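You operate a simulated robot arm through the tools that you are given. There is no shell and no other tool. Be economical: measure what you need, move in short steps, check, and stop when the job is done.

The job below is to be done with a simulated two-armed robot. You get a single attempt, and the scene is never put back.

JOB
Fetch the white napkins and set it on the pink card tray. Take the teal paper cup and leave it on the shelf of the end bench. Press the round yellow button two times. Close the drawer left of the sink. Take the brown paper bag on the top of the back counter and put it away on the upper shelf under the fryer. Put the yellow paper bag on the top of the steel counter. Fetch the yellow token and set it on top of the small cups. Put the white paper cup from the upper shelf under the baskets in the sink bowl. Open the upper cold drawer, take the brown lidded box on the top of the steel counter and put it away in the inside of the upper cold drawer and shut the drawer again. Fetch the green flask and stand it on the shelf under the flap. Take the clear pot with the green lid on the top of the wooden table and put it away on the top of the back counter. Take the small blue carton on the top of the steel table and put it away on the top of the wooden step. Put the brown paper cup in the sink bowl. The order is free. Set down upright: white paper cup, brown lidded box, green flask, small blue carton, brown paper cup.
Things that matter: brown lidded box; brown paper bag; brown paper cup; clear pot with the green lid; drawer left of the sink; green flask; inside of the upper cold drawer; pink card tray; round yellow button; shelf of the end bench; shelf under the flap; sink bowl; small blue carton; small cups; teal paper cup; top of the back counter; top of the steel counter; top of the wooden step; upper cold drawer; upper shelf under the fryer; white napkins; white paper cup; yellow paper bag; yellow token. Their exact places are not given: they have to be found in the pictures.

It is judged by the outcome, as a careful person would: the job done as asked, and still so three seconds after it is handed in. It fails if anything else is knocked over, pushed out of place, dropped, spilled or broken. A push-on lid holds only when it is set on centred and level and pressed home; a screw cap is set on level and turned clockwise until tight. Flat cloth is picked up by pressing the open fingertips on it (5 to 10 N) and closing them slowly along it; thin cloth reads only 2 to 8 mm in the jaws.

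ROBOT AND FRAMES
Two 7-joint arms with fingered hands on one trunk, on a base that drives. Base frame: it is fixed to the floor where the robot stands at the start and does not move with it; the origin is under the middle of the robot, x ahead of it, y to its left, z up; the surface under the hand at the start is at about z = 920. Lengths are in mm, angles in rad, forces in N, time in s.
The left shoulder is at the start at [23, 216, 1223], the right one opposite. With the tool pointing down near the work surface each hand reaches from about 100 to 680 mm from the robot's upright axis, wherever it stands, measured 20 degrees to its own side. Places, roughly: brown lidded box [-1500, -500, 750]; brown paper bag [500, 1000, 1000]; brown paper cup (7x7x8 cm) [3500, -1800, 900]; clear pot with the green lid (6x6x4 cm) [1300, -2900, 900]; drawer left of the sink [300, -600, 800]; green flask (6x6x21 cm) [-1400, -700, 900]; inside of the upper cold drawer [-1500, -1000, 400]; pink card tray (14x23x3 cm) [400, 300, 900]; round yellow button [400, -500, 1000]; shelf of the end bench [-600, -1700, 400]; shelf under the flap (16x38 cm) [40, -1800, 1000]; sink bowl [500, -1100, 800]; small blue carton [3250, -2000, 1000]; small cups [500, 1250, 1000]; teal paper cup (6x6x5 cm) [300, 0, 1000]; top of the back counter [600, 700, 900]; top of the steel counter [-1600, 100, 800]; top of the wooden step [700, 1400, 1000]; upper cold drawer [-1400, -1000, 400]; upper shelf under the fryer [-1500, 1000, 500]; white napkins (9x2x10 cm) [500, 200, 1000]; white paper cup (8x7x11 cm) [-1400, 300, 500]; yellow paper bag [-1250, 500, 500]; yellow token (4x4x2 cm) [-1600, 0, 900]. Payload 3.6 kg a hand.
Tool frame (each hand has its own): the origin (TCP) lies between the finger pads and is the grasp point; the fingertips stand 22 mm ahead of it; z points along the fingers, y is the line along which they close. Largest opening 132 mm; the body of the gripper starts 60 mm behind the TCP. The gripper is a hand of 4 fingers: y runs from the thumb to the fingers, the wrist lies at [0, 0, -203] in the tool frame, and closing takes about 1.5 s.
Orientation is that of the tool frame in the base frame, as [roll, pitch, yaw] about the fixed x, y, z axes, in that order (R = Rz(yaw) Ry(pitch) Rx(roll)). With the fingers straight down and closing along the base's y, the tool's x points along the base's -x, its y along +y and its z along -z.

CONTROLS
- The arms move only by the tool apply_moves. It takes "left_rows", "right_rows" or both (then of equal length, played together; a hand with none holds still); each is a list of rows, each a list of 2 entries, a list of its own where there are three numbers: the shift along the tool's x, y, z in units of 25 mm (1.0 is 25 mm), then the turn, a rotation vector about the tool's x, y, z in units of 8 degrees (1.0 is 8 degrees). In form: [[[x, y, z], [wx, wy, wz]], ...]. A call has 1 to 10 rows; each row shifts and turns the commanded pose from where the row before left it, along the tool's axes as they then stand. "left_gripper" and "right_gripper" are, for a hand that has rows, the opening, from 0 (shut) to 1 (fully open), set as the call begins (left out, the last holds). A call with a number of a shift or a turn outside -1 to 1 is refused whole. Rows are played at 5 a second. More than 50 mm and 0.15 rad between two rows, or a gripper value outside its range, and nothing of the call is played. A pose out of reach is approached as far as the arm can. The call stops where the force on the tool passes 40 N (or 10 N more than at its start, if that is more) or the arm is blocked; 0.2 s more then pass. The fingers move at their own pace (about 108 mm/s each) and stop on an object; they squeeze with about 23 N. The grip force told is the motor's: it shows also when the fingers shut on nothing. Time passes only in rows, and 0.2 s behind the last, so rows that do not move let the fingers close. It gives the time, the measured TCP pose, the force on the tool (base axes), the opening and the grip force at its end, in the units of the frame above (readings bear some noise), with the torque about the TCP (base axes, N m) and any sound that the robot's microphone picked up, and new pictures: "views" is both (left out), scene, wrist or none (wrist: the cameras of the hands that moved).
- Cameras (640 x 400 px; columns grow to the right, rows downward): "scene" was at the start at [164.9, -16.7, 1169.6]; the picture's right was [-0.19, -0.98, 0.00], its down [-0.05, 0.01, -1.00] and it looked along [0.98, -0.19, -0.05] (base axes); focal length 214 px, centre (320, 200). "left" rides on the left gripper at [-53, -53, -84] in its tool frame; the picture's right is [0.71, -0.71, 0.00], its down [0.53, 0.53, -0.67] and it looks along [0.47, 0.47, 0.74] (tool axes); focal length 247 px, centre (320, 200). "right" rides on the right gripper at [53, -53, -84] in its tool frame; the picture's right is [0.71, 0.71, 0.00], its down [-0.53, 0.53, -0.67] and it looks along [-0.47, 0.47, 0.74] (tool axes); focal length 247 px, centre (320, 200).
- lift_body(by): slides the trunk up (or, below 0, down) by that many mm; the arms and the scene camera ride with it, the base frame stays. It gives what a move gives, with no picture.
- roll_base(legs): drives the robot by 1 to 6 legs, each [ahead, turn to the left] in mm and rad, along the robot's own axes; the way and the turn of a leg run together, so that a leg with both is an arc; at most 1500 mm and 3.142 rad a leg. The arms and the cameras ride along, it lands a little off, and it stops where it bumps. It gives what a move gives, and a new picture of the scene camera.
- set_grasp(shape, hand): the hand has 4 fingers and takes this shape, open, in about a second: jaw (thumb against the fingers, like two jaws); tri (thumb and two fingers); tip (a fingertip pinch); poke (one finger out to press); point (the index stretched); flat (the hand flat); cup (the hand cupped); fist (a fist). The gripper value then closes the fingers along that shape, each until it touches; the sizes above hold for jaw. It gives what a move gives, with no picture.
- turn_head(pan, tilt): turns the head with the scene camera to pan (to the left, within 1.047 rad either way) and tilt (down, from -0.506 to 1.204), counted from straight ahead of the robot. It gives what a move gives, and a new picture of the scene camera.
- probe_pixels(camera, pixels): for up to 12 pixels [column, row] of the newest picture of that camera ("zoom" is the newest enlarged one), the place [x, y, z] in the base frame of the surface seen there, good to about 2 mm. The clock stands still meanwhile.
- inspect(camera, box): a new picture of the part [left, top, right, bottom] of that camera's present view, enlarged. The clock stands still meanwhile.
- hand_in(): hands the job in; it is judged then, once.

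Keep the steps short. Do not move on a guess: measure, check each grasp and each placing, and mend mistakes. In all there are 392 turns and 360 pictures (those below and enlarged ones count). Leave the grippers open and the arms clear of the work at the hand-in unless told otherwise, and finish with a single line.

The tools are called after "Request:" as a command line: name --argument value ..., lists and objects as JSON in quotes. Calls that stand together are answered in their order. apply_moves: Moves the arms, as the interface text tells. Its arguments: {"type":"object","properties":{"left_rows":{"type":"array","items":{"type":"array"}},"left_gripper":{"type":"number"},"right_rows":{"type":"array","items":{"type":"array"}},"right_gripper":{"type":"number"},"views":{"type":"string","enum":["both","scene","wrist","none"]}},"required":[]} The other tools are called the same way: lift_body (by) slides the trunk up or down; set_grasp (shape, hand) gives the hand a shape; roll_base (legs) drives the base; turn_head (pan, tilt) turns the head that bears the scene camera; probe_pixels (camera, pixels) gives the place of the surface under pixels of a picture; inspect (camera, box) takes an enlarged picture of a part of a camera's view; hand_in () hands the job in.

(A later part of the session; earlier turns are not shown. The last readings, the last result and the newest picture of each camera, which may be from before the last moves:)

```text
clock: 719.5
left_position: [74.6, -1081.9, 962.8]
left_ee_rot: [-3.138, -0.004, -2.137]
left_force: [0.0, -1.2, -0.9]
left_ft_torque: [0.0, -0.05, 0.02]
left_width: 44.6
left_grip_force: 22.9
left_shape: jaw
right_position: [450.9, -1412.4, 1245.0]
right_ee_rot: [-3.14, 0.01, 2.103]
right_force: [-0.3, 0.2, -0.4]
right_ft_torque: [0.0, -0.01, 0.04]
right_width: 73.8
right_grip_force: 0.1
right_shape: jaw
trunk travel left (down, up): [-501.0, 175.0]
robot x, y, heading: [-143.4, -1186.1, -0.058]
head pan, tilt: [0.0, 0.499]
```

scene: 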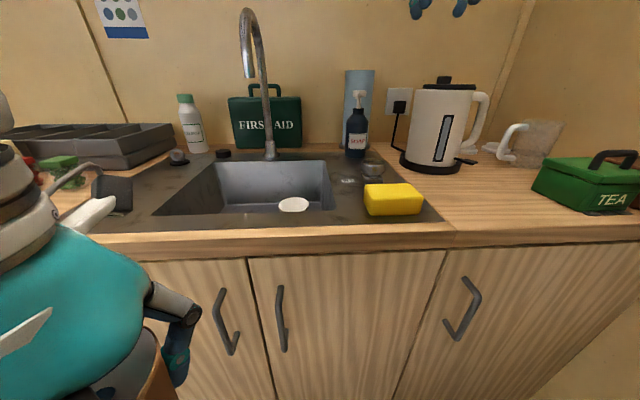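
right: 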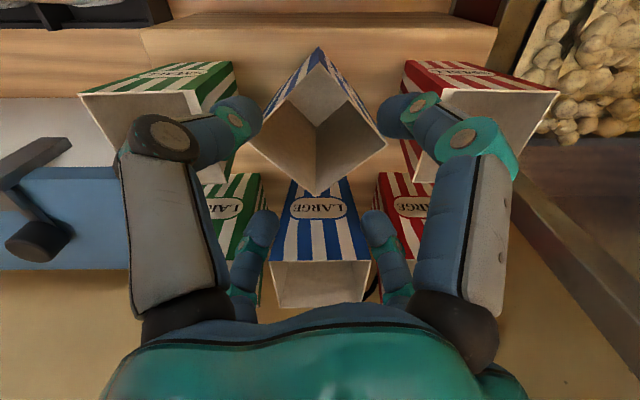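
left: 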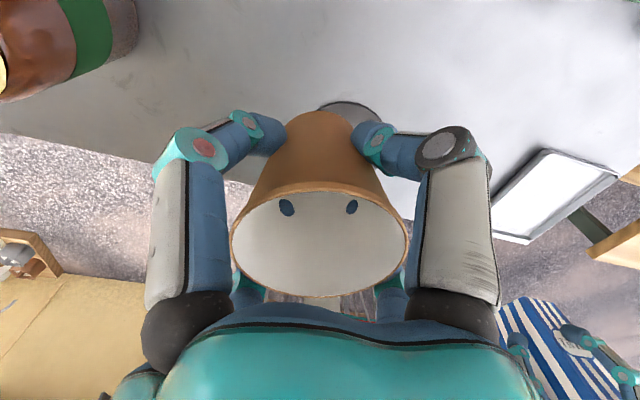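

Request:
apply_moves --left_rows '[[[0, 0, -1], [0, 0, 0]], [[0, 0, -1], [0, 0, 0]], [[0, 0, -1], [0, 0, 0]], [[0, 0, -1], [0, 0, 0]], [[0, 0, -1], [0, 0, 0]], [[0, 0, -1], [0, 0, 0]], [[-0.93, -0.97, 0], [0, 0, 0]], [[-0.93, -0.97, 0], [0, 0, 0]], [[-0.93, -0.97, 0], [0, 0, 0]], [[-0.93, -0.97, 0], [0, 0, 0]]]' --views "none"

Request:
apply_moves --left_rows '[[[-0.93, -0.97, 0], [0, 0, 0]], [[-0.93, -0.97, 0], [0, 0, 0]], [[-0.93, -0.97, 0], [0, 0, 0]], [[-0.93, -0.97, 0], [0, 0, 0]], [[-0.93, -0.97, 0], [0, 0, 0]], [[-0.93, -0.97, 0], [0, 0, 0]], [[-0.93, -0.97, 0], [0, 0, 0]], [[-0.93, -0.97, 0], [0, 0, 0]]]' --views "both"

```text
clock: 721.7
left_position: [213.3, -1059.4, 1095.2]
left_ee_rot: [-3.138, -0.004, -2.138]
left_force: [-0.8, -0.4, 0.9]
left_ft_torque: [0.02, 0.01, 0.01]
left_width: 44.6
left_grip_force: 22.8
left_shape: jaw
left hand out of reach, approached as far as the arm can: row 2, 3
right_position: [449.4, -1411.5, 1245.9]
right_ee_rot: [-3.139, 0.012, 2.104]
right_force: [-0.3, -0.6, -0.8]
right_ft_torque: [0.01, 0.0, 0.02]
right_width: 74.0
right_grip_force: 0.0
right_shape: jaw
trunk travel left (down, up): [-501.0, 175.0]
robot x, y, heading: [-145.4, -1186.6, -0.053]
head pan, tilt: [0.0, 0.499]
```

```text
clock: 723.5
left_position: [473.1, -1012.6, 1096.4]
left_ee_rot: [-3.136, -0.004, -2.137]
left_force: [0.0, -0.3, -0.3]
left_ft_torque: [0.01, 0.03, 0.02]
left_width: 44.5
left_grip_force: 22.7
left_shape: jaw
right_position: [449.7, -1412.9, 1245.8]
right_ee_rot: [-3.137, 0.011, 2.102]
right_force: [0.1, -0.6, 0.2]
right_ft_torque: [-0.01, -0.03, -0.01]
right_width: 74.1
right_grip_force: 0.1
right_shape: jaw
trunk travel left (down, up): [-501.0, 175.0]
robot x, y, heading: [-142.6, -1186.8, -0.056]
head pan, tilt: [0.0, 0.499]
```

scene: 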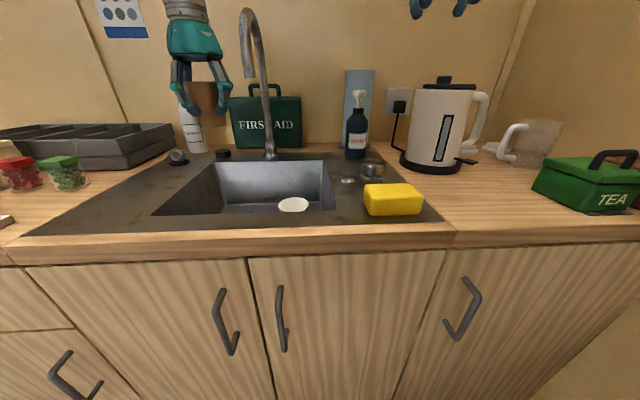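
left: 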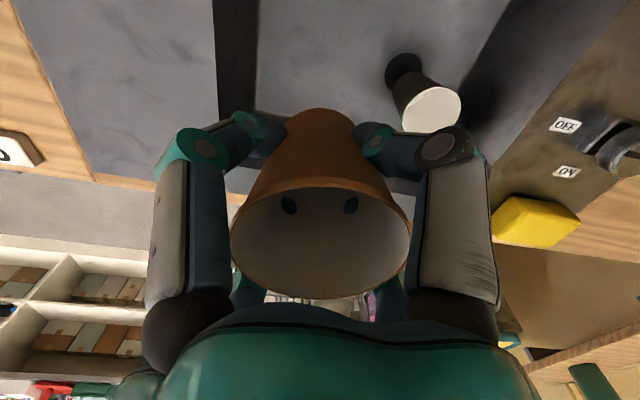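

Request:
apply_moves --left_rows '[[[-0.27, 0.17, 0.9], [0, 0, 0]], [[0, 0, 1], [0, 0, 0]], [[0, 0, 1], [0, 0, 0]], [[0, 0, 1], [0, 0, 0]], [[0, 0, 1], [0, 0, 0]], [[0, 0, 1], [0, 0, 0]], [[0, 0, 1], [0, 0, 0]], [[0, 0, 1], [0, 0, 0]], [[0, 0, 1], [0, 0, 0]]]' --views "scene"

```text
clock: 725.5
left_position: [473.8, -1001.5, 875.1]
left_ee_rot: [-3.137, -0.003, -2.137]
left_force: [-0.3, 0.6, 1.0]
left_ft_torque: [0.03, -0.02, -0.02]
left_width: 44.5
left_grip_force: 22.6
left_shape: jaw
right_position: [450.0, -1412.5, 1246.0]
right_ee_rot: [-3.139, 0.008, 2.103]
right_force: [-0.6, -0.7, 0.6]
right_ft_torque: [0.04, -0.02, 0.04]
right_width: 73.8
right_grip_force: 0.0
right_shape: jaw
trunk travel left (down, up): [-501.0, 175.0]
robot x, y, heading: [-146.3, -1185.9, -0.053]
head pan, tilt: [0.0, 0.499]
```

scene: 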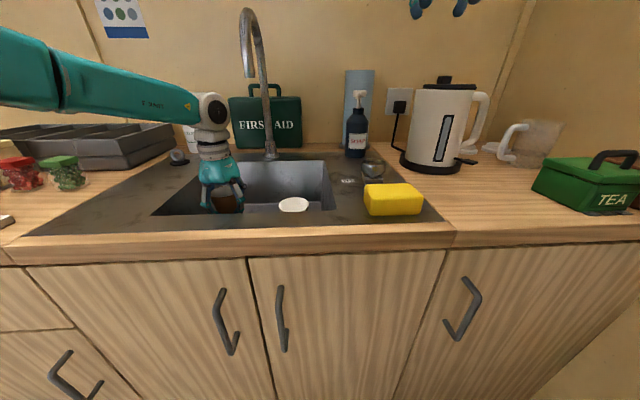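

Request:
apply_moves --left_rows '[[[0, 0, 0.7], [0, 0, 0]], [[0, 0, 0.6], [0, 0, 0]], [[0, 0, 0.3], [0, 0, 0]], [[0, 0, 0.15], [0, 0, 0]], [[0, 0, 0.1], [0, 0, 0]]]' --views "none"

Request:
apply_moves --left_rows '[[[0, 0, 0.08], [0, 0, 0]], [[0, 0, 0.08], [0, 0, 0]]]' --views "none"

```text
clock: 726.7
left_position: [474.6, -1000.8, 830.1]
left_ee_rot: [-3.136, -0.003, -2.135]
left_force: [0.2, -0.2, -0.4]
left_ft_torque: [-0.01, 0.01, -0.02]
left_width: 44.4
left_grip_force: 22.5
left_shape: jaw
right_position: [450.0, -1412.6, 1246.4]
right_ee_rot: [-3.14, 0.011, 2.103]
right_force: [-0.7, 0.0, -0.3]
right_ft_torque: [0.0, 0.02, 0.03]
right_width: 73.9
right_grip_force: 0.1
right_shape: jaw
trunk travel left (down, up): [-501.0, 175.0]
robot x, y, heading: [-143.2, -1186.3, -0.05]
head pan, tilt: [0.0, 0.499]
```

```text
clock: 727.3
left_position: [472.4, -1000.5, 825.7]
left_ee_rot: [-3.133, -0.001, -2.137]
left_force: [0.3, -0.6, -0.1]
left_ft_torque: [0.03, 0.0, 0.03]
left_width: 44.5
left_grip_force: 23.7
left_shape: jaw
right_position: [450.0, -1411.2, 1245.6]
right_ee_rot: [-3.14, 0.013, 2.103]
right_force: [0.2, -0.4, -0.9]
right_ft_torque: [-0.01, 0.04, 0.02]
right_width: 73.8
right_grip_force: 0.0
right_shape: jaw
trunk travel left (down, up): [-501.0, 175.0]
robot x, y, heading: [-139.5, -1185.4, -0.055]
head pan, tilt: [0.0, 0.499]
```

Request:
apply_moves --left_rows '[[[0, 0, 0.1], [0, 0, 0]], [[0, 0, 0.08], [0, 0, 0]]]' --views "none"

```text
clock: 727.9
left_position: [470.8, -1000.9, 823.5]
left_ee_rot: [-3.134, -0.004, -2.137]
left_force: [1.0, -0.5, 3.6]
left_ft_torque: [0.0, -0.07, -0.02]
left_width: 44.6
left_grip_force: 23.0
left_shape: jaw
left hand out of reach, approached as far as the arm can: row 2
right_position: [449.3, -1411.6, 1246.7]
right_ee_rot: [-3.139, 0.013, 2.102]
right_force: [0.2, -0.1, -0.6]
right_ft_torque: [0.01, -0.01, 0.0]
right_width: 74.1
right_grip_force: 0.1
right_shape: jaw
trunk travel left (down, up): [-501.0, 175.0]
robot x, y, heading: [-144.3, -1189.9, -0.054]
head pan, tilt: [0.0, 0.499]
```

Touching the bowl floor. Release and rise.

Request:
apply_moves --left_rows '[[[0, 0, 0], [0, 0, 0]], [[0, 0, 0], [0, 0, 0]], [[0, 0, 0], [0, 0, 0]], [[0, 0, -0.5], [0, 0, 0]], [[0, 0, -1], [0, 0, 0]], [[0, 0, -1], [0, 0, 0]], [[0, 0, -1], [0, 0, 0]], [[0, 0, -1], [0, 0, 0]], [[0, 0, -1], [0, 0, 0]], [[0, 0, -1], [0, 0, 0]]]' --left_gripper 0.75 --views "both"

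```text
clock: 730.1
left_position: [469.8, -997.5, 983.6]
left_ee_rot: [-3.136, -0.003, -2.136]
left_force: [-0.3, 0.9, -0.1]
left_ft_torque: [-0.01, 0.01, 0.02]
left_width: 99.1
left_grip_force: 0.0
left_shape: jaw
right_position: [449.9, -1412.7, 1245.9]
right_ee_rot: [-3.141, 0.01, 2.104]
right_force: [-0.1, -0.2, -0.2]
right_ft_torque: [0.01, 0.0, -0.01]
right_width: 73.8
right_grip_force: 0.0
right_shape: jaw
trunk travel left (down, up): [-501.0, 175.0]
robot x, y, heading: [-143.6, -1186.9, -0.054]
head pan, tilt: [0.0, 0.499]
```

scene: 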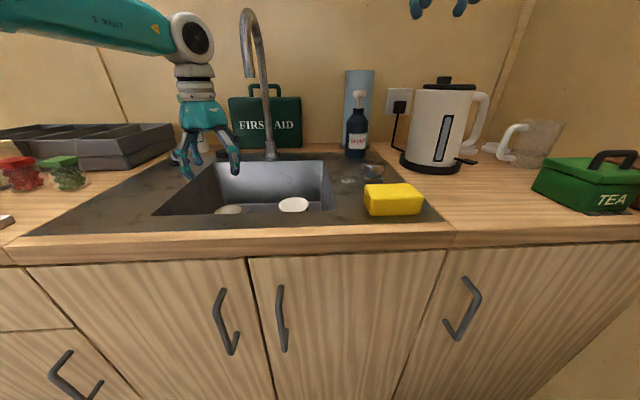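
left: 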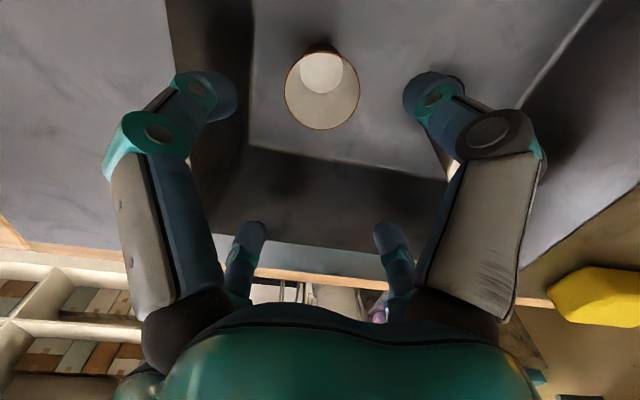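

Request:
apply_moves --left_rows '[[[0, 0, -1], [0, 0, 0]], [[0, 0, -1], [0, 0, 0]], [[0, 0, -1], [0, 0, 0]], [[0, 0, -1], [0, 0, 0]], [[0.5, 0.8, -1], [0, 0, 0]], [[0.5, 0.8, -1], [0, 0, 0]], [[0.5, 0.8, -1], [0, 0, 0]], [[0.5, 0.8, -1], [0, 0, 0]]]' --views "none"

Request:
roll_base --legs '[[-450, 0.5], [300, 0.5]]'

Request:
roll_base --legs '[[300, 0.5], [300, 0.2]]'

```text
clock: 731.9
left_position: [375.0, -997.8, 1185.2]
left_ee_rot: [-3.135, -0.003, -2.137]
left_force: [0.9, -0.1, 0.5]
left_ft_torque: [0.02, -0.02, 0.01]
left_width: 98.5
left_grip_force: 0.1
left_shape: jaw
right_position: [448.2, -1412.6, 1246.8]
right_ee_rot: [-3.139, 0.014, 2.103]
right_force: [0.5, -0.1, -0.9]
right_ft_torque: [-0.03, 0.01, 0.02]
right_width: 73.9
right_grip_force: 0.0
right_shape: jaw
trunk travel left (down, up): [-501.0, 175.0]
robot x, y, heading: [-146.5, -1189.0, -0.053]
head pan, tilt: [0.0, 0.499]
```

```text
clock: 733.2
left_position: [258.4, -950.1, 1185.9]
left_ee_rot: [-3.132, 0.0, -2.043]
left_force: [0.1, 0.0, 0.5]
left_ft_torque: [0.0, -0.02, 0.0]
left_width: 98.7
left_grip_force: 0.0
left_shape: jaw
right_position: [367.6, -1350.3, 1250.6]
right_ee_rot: [-3.138, 0.021, 2.215]
right_force: [-0.4, 0.0, 0.3]
right_ft_torque: [-0.06, -0.05, -0.01]
right_width: 74.0
right_grip_force: 0.1
right_shape: jaw
trunk travel left (down, up): [-501.0, 175.0]
robot x, y, heading: [-233.9, -1188.4, 0.023]
head pan, tilt: [0.0, 0.499]
stopped in leg 1: the robot was blocked; the commanded pose is now the measured one
```

scene: 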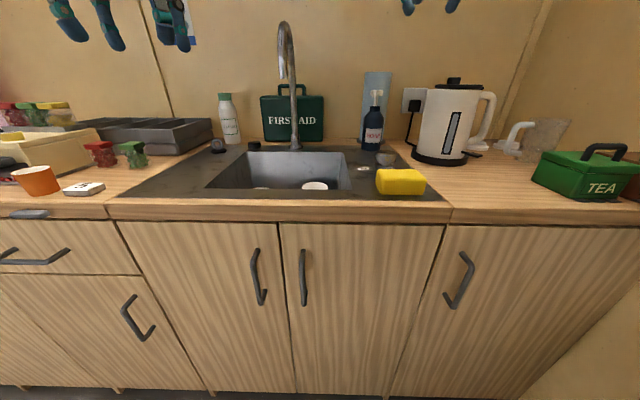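

```text
clock: 734.9
left_position: [359.0, -760.4, 1187.7]
left_ee_rot: [-3.135, 0.002, -1.705]
left_force: [-0.9, 1.1, -0.8]
left_ft_torque: [0.0, -0.02, 0.02]
left_width: 98.8
left_grip_force: 0.0
left_shape: jaw
right_position: [601.1, -1115.4, 1261.9]
right_ee_rot: [-3.138, 0.023, 2.507]
right_force: [0.5, -14.1, 13.6]
right_ft_torque: [0.31, -0.29, -0.27]
right_width: 69.6
right_grip_force: 0.0
right_shape: jaw
trunk travel left (down, up): [-501.0, 175.0]
robot x, y, heading: [-28.1, -1153.5, 0.395]
head pan, tilt: [0.0, 0.499]
stopped in leg 1: the force on the tool passed its limit at 44 N (the readings are from after the stop); the commanded pose is now the measured one
```

scene: 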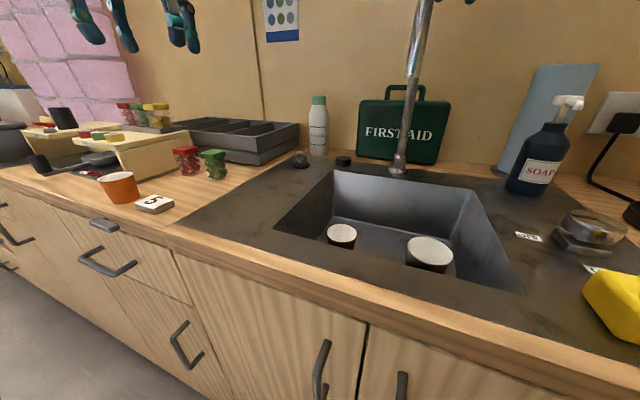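

Request:
apply_moves --right_rows '[[[0, 0, -0.5], [0, 0, 0]], [[-0.4, -0.6, -0.5], [0, 0, 0]], [[-0.5, -0.7, -0.5], [0, 0, 0]], [[-0.3, -0.6, 0], [0, 0, 0]], [[0.8, -0.6, 0], [0, 0, 0]], [[0.8, -0.6, 0], [0, 0, 0]], [[0.8, -0.6, 0], [0, 0, 0]]]' --views "none"

Request:
roll_base --legs '[[-300, 0]]'

```text
clock: 736.5
left_position: [362.0, -758.7, 1187.3]
left_ee_rot: [-3.136, -0.001, -1.706]
left_force: [-0.9, -0.2, -0.4]
left_ft_torque: [-0.03, 0.01, 0.02]
left_width: 98.7
left_grip_force: 0.1
left_shape: jaw
right_position: [521.2, -1171.2, 1297.4]
right_ee_rot: [-3.135, 0.019, 2.516]
right_force: [-0.5, 0.2, 0.3]
right_ft_torque: [0.02, 0.02, -0.01]
right_width: 73.9
right_grip_force: 0.1
right_shape: jaw
right hand out of reach, approached as far as the arm can: row 1
trunk travel left (down, up): [-501.0, 175.0]
robot x, y, heading: [-24.8, -1157.3, 0.393]
head pan, tilt: [0.0, 0.499]
```

```text
clock: 738.5
left_position: [85.2, -874.9, 1187.2]
left_ee_rot: [-3.134, -0.002, -1.707]
left_force: [0.4, 0.5, 0.1]
left_ft_torque: [0.02, -0.02, 0.01]
left_width: 99.1
left_grip_force: 0.0
left_shape: jaw
right_position: [243.2, -1287.6, 1296.6]
right_ee_rot: [-3.135, 0.019, 2.517]
right_force: [-0.4, -0.4, 0.1]
right_ft_torque: [0.03, -0.04, -0.01]
right_width: 73.5
right_grip_force: 0.0
right_shape: jaw
trunk travel left (down, up): [-501.0, 175.0]
robot x, y, heading: [-307.4, -1276.9, 0.393]
head pan, tilt: [0.0, 0.499]
```

scene: 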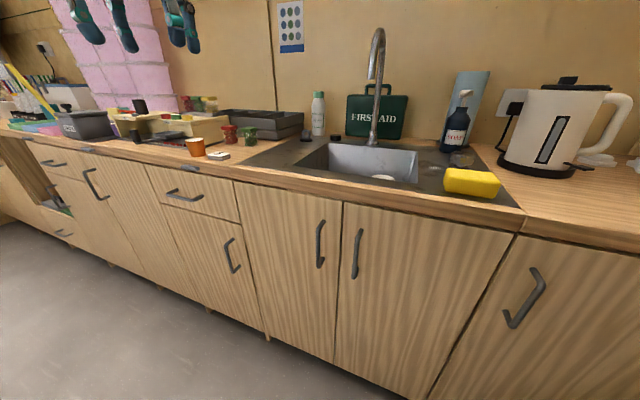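

Request:
roll_base --legs '[[200, 0.5], [200, 0.4]]'

Request:
roll_base --legs '[[0, 0.25], [400, 0.2]]'

```text
clock: 741.6
left_position: [-130.9, -416.7, 1186.2]
left_ee_rot: [-3.136, -0.002, -0.797]
left_force: [-1.6, 0.0, 0.3]
left_ft_torque: [-0.05, 0.01, 0.01]
left_width: 98.8
left_grip_force: 0.1
left_shape: jaw
right_position: [291.2, -543.9, 1296.8]
right_ee_rot: [-3.13, 0.02, -2.856]
right_force: [-0.6, 1.5, 0.3]
right_ft_torque: [-0.09, -0.04, -0.03]
right_width: 74.1
right_grip_force: 0.1
right_shape: jaw
trunk travel left (down, up): [-501.0, 175.0]
robot x, y, heading: [-29.0, -977.2, 1.298]
head pan, tilt: [0.0, 0.499]
```

scene: 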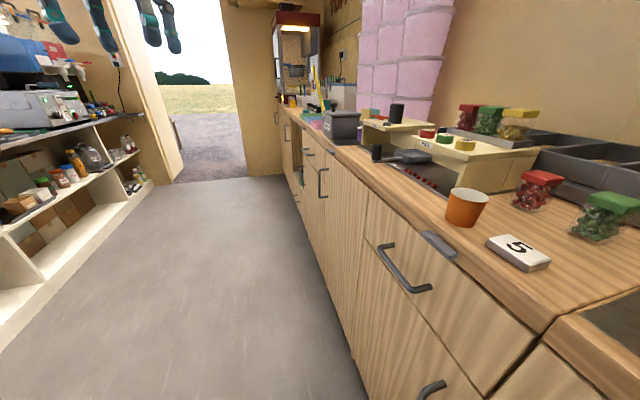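

```text
clock: 745.0
left_position: [-388.7, -118.0, 1185.6]
left_ee_rot: [-3.134, -0.001, -0.352]
left_force: [0.6, 0.3, -0.3]
left_ft_torque: [0.03, 0.02, -0.02]
left_width: 98.8
left_grip_force: 0.1
left_shape: jaw
right_position: [49.0, -50.4, 1297.6]
right_ee_rot: [-3.133, 0.019, -2.413]
right_force: [0.9, -0.2, 0.3]
right_ft_torque: [-0.03, -0.01, 0.0]
right_width: 73.8
right_grip_force: 0.0
right_shape: jaw
trunk travel left (down, up): [-501.0, 175.0]
robot x, y, heading: [-48.2, -583.7, 1.742]
head pan, tilt: [0.0, 0.499]
```

scene: 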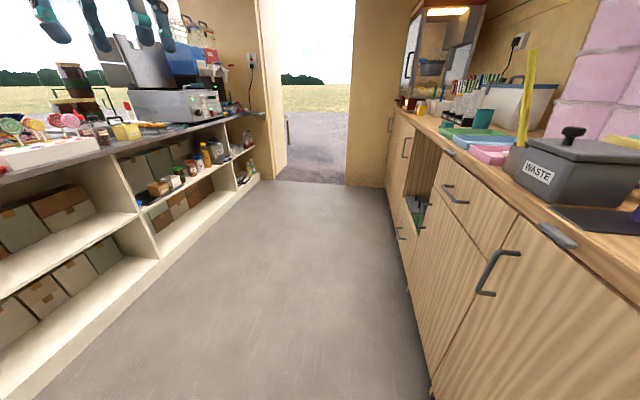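

Request:
apply_moves --left_rows '[[[0.87, -0.5, 0], [0, 0, 0]], [[0.87, -0.5, 0], [0, 0, 0]], [[0.87, -0.5, 0], [0, 0, 0]], [[0.87, -0.5, 0], [0, 0, 0]], [[0.87, -0.5, 0], [0, 0, 0]], [[0.87, -0.5, 0], [0, 0, 0]]]' --right_rows '[[[0.68, 0.42, 0], [0, 0, 0]], [[0.68, 0.42, 0], [0, 0, 0]], [[0.68, 0.42, 0], [0, 0, 0]], [[0.4, 0.2, 0], [0, 0, 0]], [[0, 0, 0], [0, 0, 0]], [[0, 0, 0], [0, 0, 0]]]' --views "none"

Request:
roll_base --legs '[[300, 0.12], [900, 0], [900, -0.15]]'

```text
clock: 746.4
left_position: [-237.1, -92.4, 1190.3]
left_ee_rot: [-3.136, 0.0, -0.353]
left_force: [-0.4, 0.3, 1.1]
left_ft_torque: [-0.02, 0.01, 0.0]
left_width: 98.9
left_grip_force: 0.1
left_shape: jaw
right_position: [-19.4, -64.4, 1298.3]
right_ee_rot: [-3.136, 0.017, -2.412]
right_force: [0.4, 0.0, -0.8]
right_ft_torque: [0.0, -0.02, 0.01]
right_width: 74.0
right_grip_force: 0.0
right_shape: jaw
trunk travel left (down, up): [-501.0, 175.0]
robot x, y, heading: [-47.5, -579.6, 1.742]
head pan, tilt: [0.0, 0.499]
```

```text
clock: 757.1
left_position: [-738.6, 1961.0, 1188.8]
left_ee_rot: [-3.137, 0.0, -0.377]
left_force: [0.7, 1.3, -0.3]
left_ft_torque: [-0.03, -0.02, -0.01]
left_width: 99.0
left_grip_force: 0.1
left_shape: jaw
right_position: [-518.2, 1981.9, 1296.2]
right_ee_rot: [-3.133, 0.017, -2.437]
right_force: [0.8, -0.5, -0.7]
right_ft_torque: [0.01, 0.01, 0.0]
right_width: 73.9
right_grip_force: 0.0
right_shape: jaw
trunk travel left (down, up): [-501.0, 175.0]
robot x, y, heading: [-556.8, 1469.3, 1.716]
head pan, tilt: [0.0, 0.499]
```

scene: 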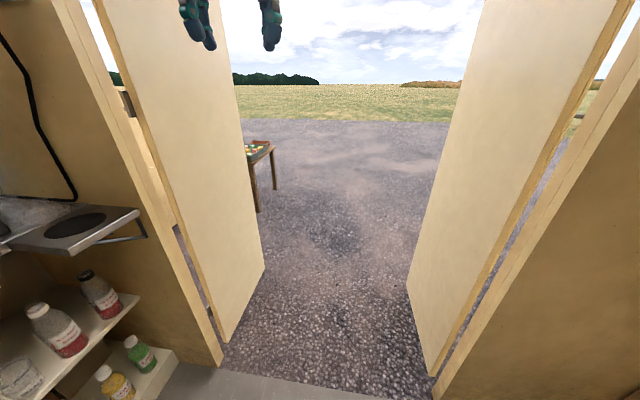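

Request:
roll_base --legs '[[600, -0.06], [700, -0.1], [400, -0.2]]'

```text
clock: 766.0
left_position: [-562.7, 3669.1, 1189.8]
left_ee_rot: [-3.137, 0.0, -0.764]
left_force: [0.3, -0.4, 0.1]
left_ft_torque: [-0.01, 0.01, 0.0]
left_width: 98.8
left_grip_force: 0.0
left_shape: jaw
right_position: [-351.0, 3607.0, 1297.2]
right_ee_rot: [-3.132, 0.017, -2.823]
right_force: [0.2, -0.3, -1.0]
right_ft_torque: [-0.01, 0.01, -0.02]
right_width: 73.9
right_grip_force: 0.0
right_shape: jaw
trunk travel left (down, up): [-501.0, 175.0]
robot x, y, heading: [-584.7, 3147.8, 1.332]
head pan, tilt: [0.0, 0.499]
```

scene: 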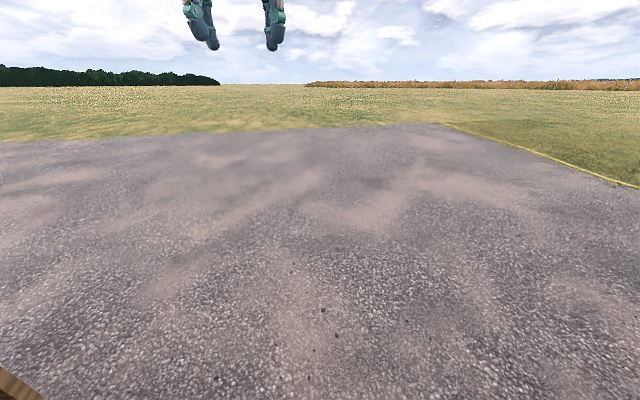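

Request:
roll_base --legs '[[400, -0.7], [500, -0.5], [800, -0.4], [800, -0.5], [700, -0.4], [600, -0.3]]'

```text
clock: 785.1
left_position: [2206.6, 1564.8, 1190.6]
left_ee_rot: [-3.137, 0.001, 2.702]
left_force: [-1.2, 0.3, 0.0]
left_ft_torque: [0.01, -0.04, -0.04]
left_width: 98.7
left_grip_force: 0.1
left_shape: jaw
right_position: [1986.5, 1556.0, 1298.4]
right_ee_rot: [-3.134, 0.018, 0.646]
right_force: [-0.5, -0.6, 0.6]
right_ft_torque: [0.01, 0.0, 0.0]
right_width: 74.2
right_grip_force: 0.0
right_shape: jaw
trunk travel left (down, up): [-501.0, 175.0]
robot x, y, heading: [2073.9, 2069.5, -1.472]
head pan, tilt: [0.0, 0.499]
```

scene: 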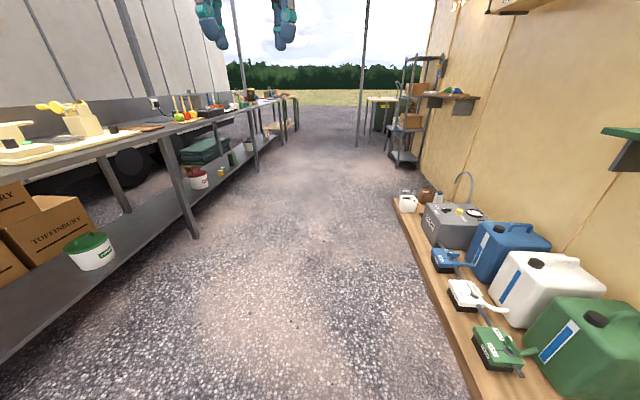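

Request:
roll_base --legs '[[1400, -0.05], [1400, 0], [1400, 0], [650, 0]]'

Request:
turn_head --pan -1.0 --tilt 0.3

```text
clock: 808.8
left_position: [2659.7, -3330.5, 1189.9]
left_ee_rot: [-3.135, -0.001, 2.738]
left_force: [-0.3, 0.0, -0.2]
left_ft_torque: [0.01, -0.01, 0.02]
left_width: 98.9
left_grip_force: 0.1
left_shape: jaw
right_position: [2441.3, -3348.7, 1299.3]
right_ee_rot: [-3.134, 0.02, 0.681]
right_force: [-0.1, -0.2, -0.1]
right_ft_torque: [0.02, 0.02, 0.0]
right_width: 74.0
right_grip_force: 0.0
right_shape: jaw
trunk travel left (down, up): [-501.0, 175.0]
robot x, y, heading: [2503.9, -2832.8, -1.44]
head pan, tilt: [0.0, 0.499]
```

scene: 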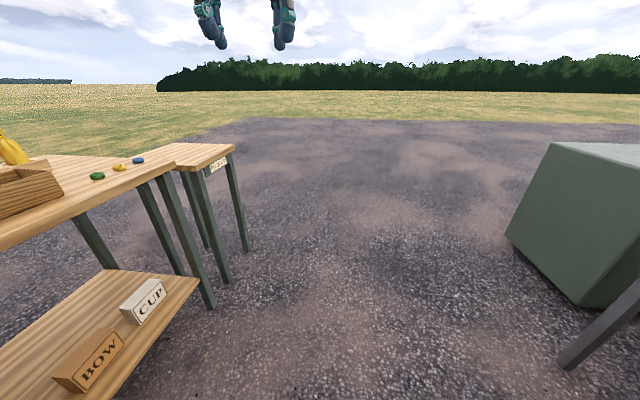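

```text
clock: 810.1
left_position: [2659.2, -3330.1, 1192.3]
left_ee_rot: [-3.134, -0.001, 2.738]
left_force: [-0.1, 0.0, 0.4]
left_ft_torque: [-0.02, -0.01, -0.01]
left_width: 98.9
left_grip_force: 0.1
left_shape: jaw
right_position: [2440.5, -3347.8, 1300.2]
right_ee_rot: [-3.133, 0.019, 0.681]
right_force: [-0.7, 0.2, 0.4]
right_ft_torque: [0.04, 0.0, 0.01]
right_width: 74.0
right_grip_force: 0.0
right_shape: jaw
trunk travel left (down, up): [-501.0, 175.0]
robot x, y, heading: [2508.5, -2832.9, -1.444]
head pan, tilt: [-1.0, 0.3]
```

scene: 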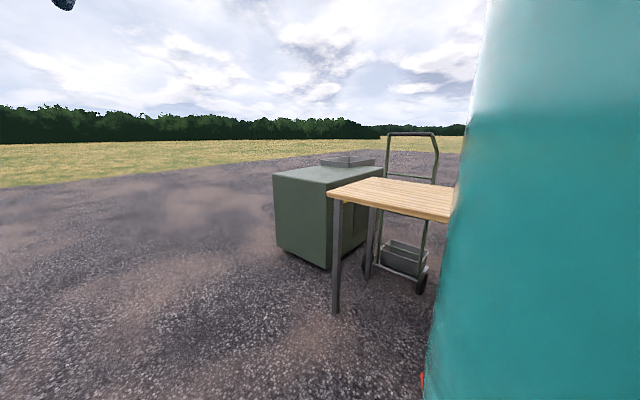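

Request:
roll_base --legs '[[0, -0.5], [0, -0.5], [0, -0.5]]'

Request:
turn_head --pan -0.3 --tilt 0.35

```text
clock: 813.8
left_position: [2152.8, -3214.1, 1191.7]
left_ee_rot: [-3.136, 0.003, 1.705]
left_force: [0.1, 1.6, 0.4]
left_ft_torque: [-0.04, -0.01, -0.01]
left_width: 98.9
left_grip_force: 0.0
left_shape: jaw
right_position: [2027.5, -3032.0, 1301.0]
right_ee_rot: [-3.137, 0.018, -0.359]
right_force: [-1.2, 0.9, 0.4]
right_ft_torque: [-0.08, -0.05, 0.04]
right_width: 73.9
right_grip_force: 0.0
right_shape: jaw
trunk travel left (down, up): [-501.0, 175.0]
robot x, y, heading: [2536.5, -2872.0, -2.485]
head pan, tilt: [-1.0, 0.3]
stopped in leg 3: the robot was blocked; the commanded pose is now the measured one
```

scene: 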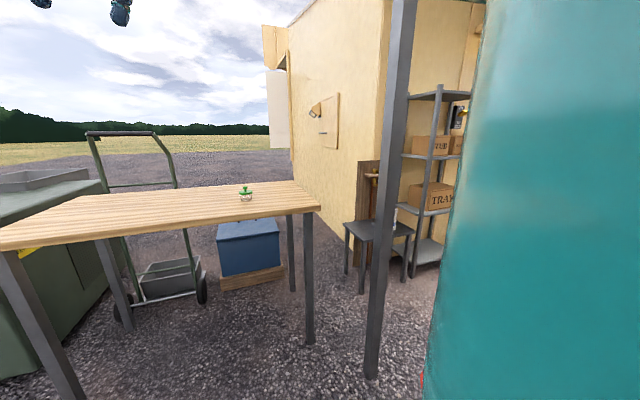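

```text
clock: 814.9
left_position: [2157.1, -3219.2, 1192.2]
left_ee_rot: [-3.135, -0.001, 1.704]
left_force: [0.4, 0.3, -0.5]
left_ft_torque: [0.0, 0.0, -0.03]
left_width: 99.0
left_grip_force: 0.0
left_shape: jaw
right_position: [2032.6, -3039.0, 1300.4]
right_ee_rot: [-3.134, 0.021, -0.355]
right_force: [-0.1, -0.2, 0.4]
right_ft_torque: [0.01, 0.01, 0.01]
right_width: 73.9
right_grip_force: 0.0
right_shape: jaw
trunk travel left (down, up): [-501.0, 175.0]
robot x, y, heading: [2531.7, -2874.2, -2.481]
head pan, tilt: [-0.3, 0.351]
```

scene: 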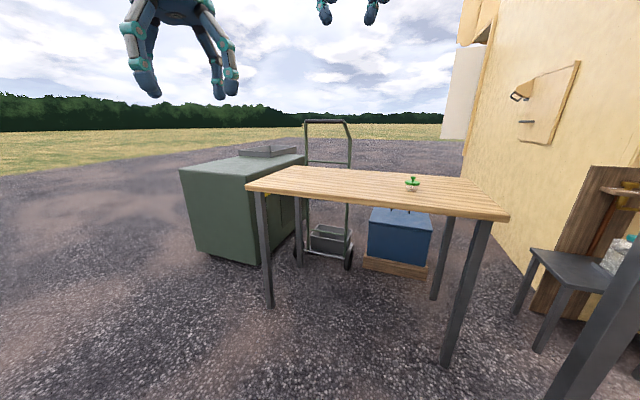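

Pot with the green lid seen at (412,184). Measure it and the table.

Request:
inspect --camera "scene" --box '[370, 160, 460, 220]'

Request:
probe_pixels --camera "scene" --pixels '[[412, 188], [412, 182], [405, 184], [420, 184], [250, 186], [505, 215], [440, 360], [268, 300], [580, 380]]'

```text
6.67 times, centred on (415, 190) of scene
```

zoom: 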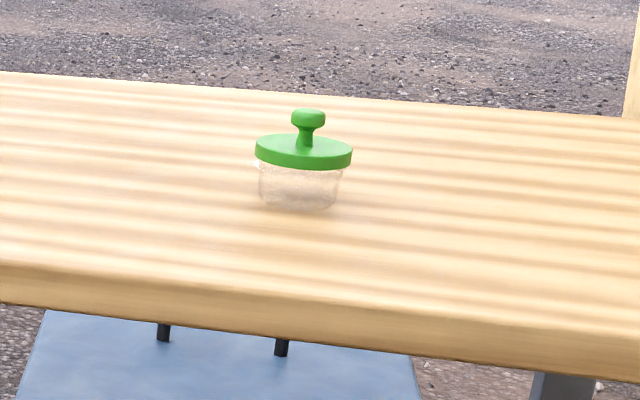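

```text
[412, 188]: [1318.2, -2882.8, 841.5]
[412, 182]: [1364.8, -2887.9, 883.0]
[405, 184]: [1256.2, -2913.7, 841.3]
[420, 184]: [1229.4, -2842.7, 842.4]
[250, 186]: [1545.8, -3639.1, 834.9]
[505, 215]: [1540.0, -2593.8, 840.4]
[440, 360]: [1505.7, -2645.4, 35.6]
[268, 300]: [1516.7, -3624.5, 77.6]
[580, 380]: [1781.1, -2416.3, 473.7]
```

Request:
roll_base --legs '[[300, -0.1], [0, -0.3], [0, -0.25], [340, 0]]'

```text
clock: 820.7
left_position: [1429.8, -3101.4, 1191.5]
left_ee_rot: [-3.136, 0.0, 1.069]
left_force: [0.2, 0.5, 0.4]
left_ft_torque: [-0.04, -0.01, 0.01]
left_width: 99.1
left_grip_force: 0.1
left_shape: jaw
right_position: [1438.4, -2881.0, 1301.5]
right_ee_rot: [-3.134, 0.019, -0.993]
right_force: [0.2, 1.6, 0.1]
right_ft_torque: [-0.05, 0.02, -0.04]
right_width: 73.7
right_grip_force: 0.1
right_shape: jaw
trunk travel left (down, up): [-501.0, 175.0]
robot x, y, heading: [1945.0, -3066.5, -3.113]
head pan, tilt: [-0.3, 0.351]
```

scene: 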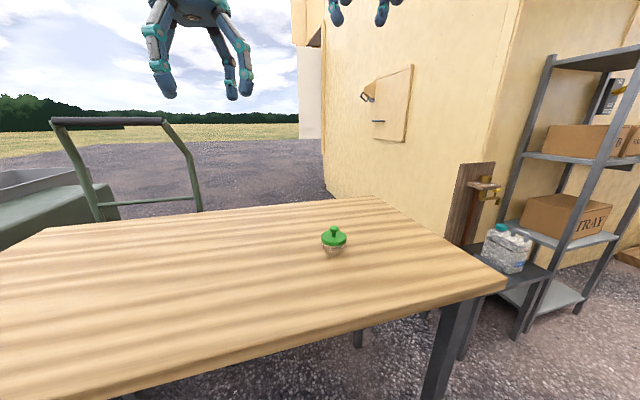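

Request:
probe_pixels --camera "scene" --pixels '[[333, 238], [322, 238], [345, 238], [333, 252], [334, 229], [333, 258]]'

Request:
apply_moves --right_rows '[[[0, 0, 0.8], [0, -0.13, 0]], [[0, 0, 0.9], [0, 0, 0]], [[-0.3, -0.6, 0.9], [0, 0, 0]], [[-0.3, -0.6, 0.9], [0, 0, 0]], [[-0.3, -0.6, 0.9], [0, 0, 0]], [[-0.3, -0.6, 0.9], [0, 0, 0]], [[0, 0, 0.9], [0, 0, 0]], [[0, 0, 0.9], [0, 0, 0]], [[0, 0, 0.9], [0, 0, 0]]]' --right_gripper 0.72 --views "wrist"

```text
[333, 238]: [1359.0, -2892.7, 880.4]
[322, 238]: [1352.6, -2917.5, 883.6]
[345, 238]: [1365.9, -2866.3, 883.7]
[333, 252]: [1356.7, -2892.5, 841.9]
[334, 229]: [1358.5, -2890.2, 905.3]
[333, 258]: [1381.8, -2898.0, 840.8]
```

```text
clock: 822.7
left_position: [1431.3, -3104.1, 1191.5]
left_ee_rot: [-3.136, -0.002, 1.067]
left_force: [0.0, -0.4, -0.7]
left_ft_torque: [0.01, 0.03, 0.04]
left_width: 99.2
left_grip_force: 0.0
left_shape: jaw
right_position: [1470.2, -2820.6, 1101.9]
right_ee_rot: [-3.134, 0.039, -0.992]
right_force: [0.4, 0.4, -0.5]
right_ft_torque: [-0.01, 0.0, 0.0]
right_width: 94.7
right_grip_force: 0.1
right_shape: jaw
trunk travel left (down, up): [-501.0, 175.0]
robot x, y, heading: [1943.8, -3069.9, -3.115]
head pan, tilt: [-0.3, 0.351]
no pictures are left
```

Pictures are used up; I continue from the measured coordinates and the force and width readings. Centre over the pot at (1355, −2890) and descend.

Request:
apply_moves --right_rows '[[[-0.03, 0.9, 0], [-0.055, 0.28, 0]], [[-0.03, 0.9, 0], [0, 0, 0]], [[-0.03, 0.9, 0], [0, 0, 0]], [[-0.03, 0.9, 0], [0, 0, 0]], [[-0.03, 0.9, 0], [0, 0, 0]], [[-0.03, 0.87, 0], [0, 0, 0]], [[0, 0, 0.9], [0, 0, 0]], [[0, 0, 0.9], [0, 0, 0]], [[0, 0, 0.9], [0, 0, 0]], [[0, 0, 0.9], [0, 0, 0]]]' --views "none"

```text
clock: 824.9
left_position: [1430.6, -3103.4, 1192.4]
left_ee_rot: [-3.135, 0.0, 1.068]
left_force: [0.8, -0.1, 0.1]
left_ft_torque: [0.03, 0.03, 0.01]
left_width: 98.9
left_grip_force: 0.1
left_shape: jaw
right_position: [1352.8, -2888.6, 1012.8]
right_ee_rot: [3.141, 0.001, -0.993]
right_force: [0.2, 0.1, 0.4]
right_ft_torque: [0.0, 0.02, 0.0]
right_width: 94.6
right_grip_force: 0.1
right_shape: jaw
trunk travel left (down, up): [-501.0, 175.0]
robot x, y, heading: [1942.5, -3063.6, -3.116]
head pan, tilt: [-0.3, 0.351]
no pictures are left
```

Request:
apply_moves --right_rows '[[[0, 0, 0.9], [0, 0, 0]], [[0, 0, 0.9], [0, 0, 0]], [[0, 0, 0.9], [0, 0, 0]], [[0, 0, 0.9], [0, 0, 0]], [[0, 0, 0.9], [0, 0, 0]], [[0, 0, 0.9], [0, 0, 0]], [[0, 0, 0.3], [0, 0, 0]]]' --views "none"

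```text
clock: 826.5
left_position: [1431.1, -3104.9, 1192.8]
left_ee_rot: [-3.137, -0.001, 1.067]
left_force: [0.1, -0.1, 0.2]
left_ft_torque: [0.01, 0.01, 0.03]
left_width: 98.9
left_grip_force: 0.0
left_shape: jaw
right_position: [1356.1, -2889.9, 867.7]
right_ee_rot: [-3.139, -0.001, -0.992]
right_force: [0.6, 0.4, 0.2]
right_ft_torque: [-0.04, -0.01, 0.01]
right_width: 94.6
right_grip_force: 0.0
right_shape: jaw
trunk travel left (down, up): [-501.0, 175.0]
robot x, y, heading: [1941.7, -3064.0, -3.116]
head pan, tilt: [-0.3, 0.351]
no pictures are left
```

Request:
apply_moves --right_rows '[[[0, 0, 0], [0, 0, 0]], [[0, 0, 0], [0, 0, 0]], [[0, 0, 0], [0, 0, 0]], [[0, 0, 0], [0, 0, 0]], [[0, 0, 0], [0, 0, 0]], [[0, 0, 0], [0, 0, 0]]]' --right_gripper 0.1 --views "none"

```text
clock: 827.9
left_position: [1431.9, -3103.7, 1193.3]
left_ee_rot: [-3.137, -0.002, 1.07]
left_force: [0.3, 1.1, 0.2]
left_ft_torque: [-0.01, 0.01, 0.0]
left_width: 99.0
left_grip_force: 0.1
left_shape: jaw
right_position: [1356.2, -2888.9, 868.3]
right_ee_rot: [3.141, 0.001, -0.99]
right_force: [0.6, 0.1, -0.4]
right_ft_torque: [0.02, 0.01, 0.0]
right_width: 43.6
right_grip_force: 23.1
right_shape: jaw
trunk travel left (down, up): [-501.0, 175.0]
robot x, y, heading: [1941.7, -3067.7, -3.116]
head pan, tilt: [-0.3, 0.351]
heard: snap
no pictures are left
```

Request:
apply_moves --right_rows '[[[0, 0, -0.3], [0, 0, 0]], [[0, 0, -0.5], [0, 0, 0]], [[0, 0, -0.6], [0, 0, 0]], [[0, 0, -0.6], [0, 0, 0]], [[0, 0, -0.6], [0, 0, 0]], [[0, 0, -0.6], [0, 0, 0]], [[0, 0, -0.6], [0, 0, 0]], [[0, 0, -0.6], [0, 0, 0]], [[0, 0, -0.6], [0, 0, 0]], [[0, 0, -0.6], [0, 0, 0]]]' --views "none"

Request:
probe_pixels --camera "scene" --pixels '[[333, 238], [334, 229]]'

```text
clock: 830.1
left_position: [1430.3, -3103.3, 1192.3]
left_ee_rot: [-3.135, -0.003, 1.067]
left_force: [-0.1, 0.4, 0.6]
left_ft_torque: [-0.01, 0.01, -0.01]
left_width: 98.9
left_grip_force: 0.1
left_shape: jaw
right_position: [1352.9, -2887.6, 1009.8]
right_ee_rot: [-3.141, 0.0, -0.992]
right_force: [0.4, -0.3, -0.2]
right_ft_torque: [0.02, 0.01, 0.0]
right_width: 43.5
right_grip_force: 23.4
right_shape: jaw
trunk travel left (down, up): [-501.0, 175.0]
robot x, y, heading: [1944.1, -3071.5, -3.117]
head pan, tilt: [-0.3, 0.351]
no pictures are left
```

```text
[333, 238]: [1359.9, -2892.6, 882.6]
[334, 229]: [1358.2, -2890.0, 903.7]
```

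Request:
apply_moves --right_rows '[[[0, 0, -0.8], [0, 0, 0]], [[0, 0, -0.8], [0, 0, 0]], [[0, 0, -0.8], [0, 0, 0]], [[0, 0, -0.8], [0, 0, 0]], [[0, 0, -0.8], [0, 0, 0]], [[0, 0, -0.8], [0, 0, 0]]]' --views "none"

Request:
roll_base --legs '[[-450, 0], [0, -0.5], [0, -0.5], [0, -0.5]]'

```text
clock: 831.5
left_position: [1431.3, -3105.3, 1193.0]
left_ee_rot: [-3.136, -0.002, 1.068]
left_force: [0.6, -1.5, -0.5]
left_ft_torque: [0.01, -0.03, -0.03]
left_width: 99.1
left_grip_force: 0.1
left_shape: jaw
right_position: [1355.0, -2889.0, 1129.7]
right_ee_rot: [-3.139, 0.002, -0.993]
right_force: [1.0, 0.0, -0.7]
right_ft_torque: [0.0, 0.03, 0.01]
right_width: 43.6
right_grip_force: 23.2
right_shape: jaw
trunk travel left (down, up): [-501.0, 175.0]
robot x, y, heading: [1945.3, -3069.3, -3.115]
head pan, tilt: [-0.3, 0.351]
no pictures are left
```

```text
clock: 836.9
left_position: [2037.0, -2684.1, 1192.5]
left_ee_rot: [-3.135, -0.001, 0.2]
left_force: [1.7, 0.3, -1.0]
left_ft_torque: [-0.02, 0.04, 0.0]
left_width: 99.2
left_grip_force: 0.0
left_shape: jaw
right_position: [2153.5, -2487.7, 1129.3]
right_ee_rot: [3.14, -0.002, -1.862]
right_force: [1.4, 0.3, -0.3]
right_ft_torque: [-0.03, 0.05, -0.01]
right_width: 42.9
right_grip_force: 22.6
right_shape: jaw
trunk travel left (down, up): [-501.0, 175.0]
robot x, y, heading: [2364.8, -3081.3, 2.259]
head pan, tilt: [-0.3, 0.351]
stopped in leg 3: the robot was blocked; the commanded pose is now the measured one
```

Request:
roll_base --legs '[[0, -0.4], [0, -0.28]]'

```text
clock: 839.0
left_position: [2257.8, -2574.0, 1194.6]
left_ee_rot: [-3.134, 0.003, -0.285]
left_force: [0.7, 0.8, 1.0]
left_ft_torque: [0.0, 0.03, 0.0]
left_width: 99.0
left_grip_force: 0.0
left_shape: jaw
right_position: [2454.1, -2455.7, 1131.5]
right_ee_rot: [3.138, -0.002, -2.345]
right_force: [0.9, 0.4, -1.1]
right_ft_torque: [-0.04, 0.01, 0.02]
right_width: 43.0
right_grip_force: 23.5
right_shape: jaw
trunk travel left (down, up): [-501.0, 175.0]
robot x, y, heading: [2336.2, -3087.0, 1.777]
head pan, tilt: [-0.3, 0.351]
stopped in leg 2: the robot was blocked; the commanded pose is now the measured one
```

Request:
roll_base --legs '[[600, -0.18], [1450, 0], [1450, 0.03], [1000, 0.03]]'

```text
clock: 860.5
left_position: [2105.0, 1865.1, 1194.3]
left_ee_rot: [-3.136, -0.004, -0.406]
left_force: [0.0, -0.2, -0.3]
left_ft_torque: [-0.01, 0.01, -0.01]
left_width: 99.0
left_grip_force: 0.0
left_shape: jaw
right_position: [2313.5, 1958.1, 1131.2]
right_ee_rot: [3.139, -0.003, -2.467]
right_force: [0.4, 0.4, -1.2]
right_ft_torque: [0.0, -0.01, -0.03]
right_width: 43.2
right_grip_force: 22.8
right_shape: jaw
trunk travel left (down, up): [-501.0, 175.0]
robot x, y, heading: [2123.5, 1344.4, 1.651]
head pan, tilt: [-0.3, 0.351]
```

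Request:
roll_base --legs '[[700, 0.15], [650, 0.25], [800, 0.5], [900, 0.5]]'

```text
clock: 875.7
left_position: [-91.0, 3595.7, 1195.6]
left_ee_rot: [-3.136, -0.004, 0.985]
left_force: [1.4, 0.0, 0.2]
left_ft_torque: [-0.05, -0.01, -0.02]
left_width: 99.0
left_grip_force: 0.1
left_shape: jaw
right_position: [-144.6, 3817.8, 1131.1]
right_ee_rot: [3.139, 0.0, -1.074]
right_force: [-0.2, -0.7, -0.2]
right_ft_torque: [0.01, -0.03, -0.02]
right_width: 43.2
right_grip_force: 22.9
right_shape: jaw
trunk travel left (down, up): [-501.0, 175.0]
robot x, y, heading: [422.9, 3524.8, 3.042]
head pan, tilt: [-0.3, 0.351]
```

Request:
roll_base --legs '[[800, 0.2], [250, 0.6], [0, 0.4], [0, 0.4]]'

```text
clock: 883.1
left_position: [-895.9, 2975.5, 1196.2]
left_ee_rot: [-3.134, -0.007, 2.158]
left_force: [-0.4, -0.8, 1.0]
left_ft_torque: [0.01, 0.06, -0.01]
left_width: 98.9
left_grip_force: 0.1
left_shape: jaw
right_position: [-1121.2, 3008.5, 1133.8]
right_ee_rot: [3.14, 0.003, 0.098]
right_force: [0.4, -0.5, -0.7]
right_ft_torque: [0.0, 0.02, -0.04]
right_width: 42.6
right_grip_force: 22.8
right_shape: jaw
trunk travel left (down, up): [-501.0, 175.0]
robot x, y, heading: [-674.1, 3445.8, -2.049]
head pan, tilt: [-0.3, 0.351]
stopped in leg 3: the robot was blocked; the commanded pose is now the measured one
```

Request:
roll_base --legs '[[0, 0.42]]'

```text
clock: 884.8
left_position: [-689.7, 2920.3, 1195.4]
left_ee_rot: [-3.136, -0.004, 2.573]
left_force: [-0.1, 0.8, -0.6]
left_ft_torque: [0.0, -0.02, 0.0]
left_width: 99.0
left_grip_force: 0.1
left_shape: jaw
right_position: [-912.7, 2861.6, 1133.7]
right_ee_rot: [3.141, 0.002, 0.512]
right_force: [0.9, 0.4, -0.5]
right_ft_torque: [0.0, -0.03, 0.01]
right_width: 42.9
right_grip_force: 23.0
right_shape: jaw
trunk travel left (down, up): [-501.0, 175.0]
robot x, y, heading: [-692.8, 3441.8, -1.642]
head pan, tilt: [-0.3, 0.351]
```

Request:
roll_base --legs '[[300, 0.13], [1000, 0], [600, -0.05]]'

```text
clock: 894.6
left_position: [-536.9, 1030.0, 1196.6]
left_ee_rot: [-3.136, -0.002, 2.676]
left_force: [0.4, 0.6, 0.0]
left_ft_torque: [0.04, 0.01, 0.0]
left_width: 99.0
left_grip_force: 0.0
left_shape: jaw
right_position: [-749.7, 948.3, 1133.4]
right_ee_rot: [-3.141, -0.001, 0.615]
right_force: [-0.7, 0.3, 0.1]
right_ft_torque: [-0.01, -0.01, 0.02]
right_width: 42.6
right_grip_force: 23.1
right_shape: jaw
trunk travel left (down, up): [-501.0, 175.0]
robot x, y, heading: [-588.6, 1545.5, -1.54]
head pan, tilt: [-0.3, 0.351]
```

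Request:
roll_base --legs '[[300, 0.5], [220, 0.5]]'

```text
clock: 898.1
left_position: [117.0, 873.3, 1195.7]
left_ee_rot: [-3.135, -0.009, -2.602]
left_force: [-0.3, 0.0, 1.0]
left_ft_torque: [-0.01, 0.06, 0.0]
left_width: 99.0
left_grip_force: 0.0
left_shape: jaw
right_position: [69.7, 650.6, 1134.9]
right_ee_rot: [-3.141, 0.004, 1.62]
right_force: [1.0, 0.4, -1.7]
right_ft_torque: [-0.06, 0.05, -0.04]
right_width: 42.4
right_grip_force: 23.1
right_shape: jaw
trunk travel left (down, up): [-501.0, 175.0]
robot x, y, heading: [-364.9, 1082.3, -0.539]
head pan, tilt: [-0.3, 0.351]
```

Request:
roll_base --legs '[[0, 0.3]]'

```text
clock: 899.5
left_position: [158.5, 1022.0, 1197.6]
left_ee_rot: [-3.136, -0.003, -2.301]
left_force: [0.3, -0.5, 0.2]
left_ft_torque: [-0.01, 0.03, -0.01]
left_width: 99.1
left_grip_force: 0.1
left_shape: jaw
right_position: [180.2, 795.5, 1134.4]
right_ee_rot: [3.14, 0.002, 1.922]
right_force: [0.4, -0.4, -1.1]
right_ft_torque: [-0.04, 0.03, -0.01]
right_width: 42.6
right_grip_force: 23.0
right_shape: jaw
trunk travel left (down, up): [-501.0, 175.0]
robot x, y, heading: [-361.8, 1059.3, -0.232]
head pan, tilt: [-0.3, 0.351]
```

Request:
roll_base --legs '[[0, 0.25]]'

```text
clock: 900.8
left_position: [151.8, 1150.9, 1198.3]
left_ee_rot: [-3.135, -0.005, -2.059]
left_force: [0.0, 0.4, -0.4]
left_ft_torque: [0.01, 0.02, -0.01]
left_width: 99.1
left_grip_force: 0.0
left_shape: jaw
right_position: [227.1, 934.7, 1136.4]
right_ee_rot: [3.138, 0.002, 2.166]
right_force: [-0.3, 0.5, -0.4]
right_ft_torque: [0.01, 0.02, -0.06]
right_width: 42.5
right_grip_force: 22.4
right_shape: jaw
trunk travel left (down, up): [-501.0, 175.0]
robot x, y, heading: [-364.7, 1051.8, 0.013]
head pan, tilt: [-0.3, 0.351]
```

Request:
roll_base --legs '[[150, 0]]'

```text
clock: 902.1
left_position: [305.6, 1149.9, 1198.9]
left_ee_rot: [-3.136, -0.003, -2.058]
left_force: [0.2, 0.2, -0.7]
left_ft_torque: [0.02, -0.01, -0.03]
left_width: 99.0
left_grip_force: 0.0
left_shape: jaw
right_position: [380.2, 934.7, 1135.7]
right_ee_rot: [3.139, 0.0, 2.162]
right_force: [0.8, -1.2, -1.3]
right_ft_torque: [0.0, -0.02, 0.0]
right_width: 42.4
right_grip_force: 22.7
right_shape: jaw
trunk travel left (down, up): [-501.0, 175.0]
robot x, y, heading: [-215.8, 1049.5, 0.007]
head pan, tilt: [-0.3, 0.351]
```

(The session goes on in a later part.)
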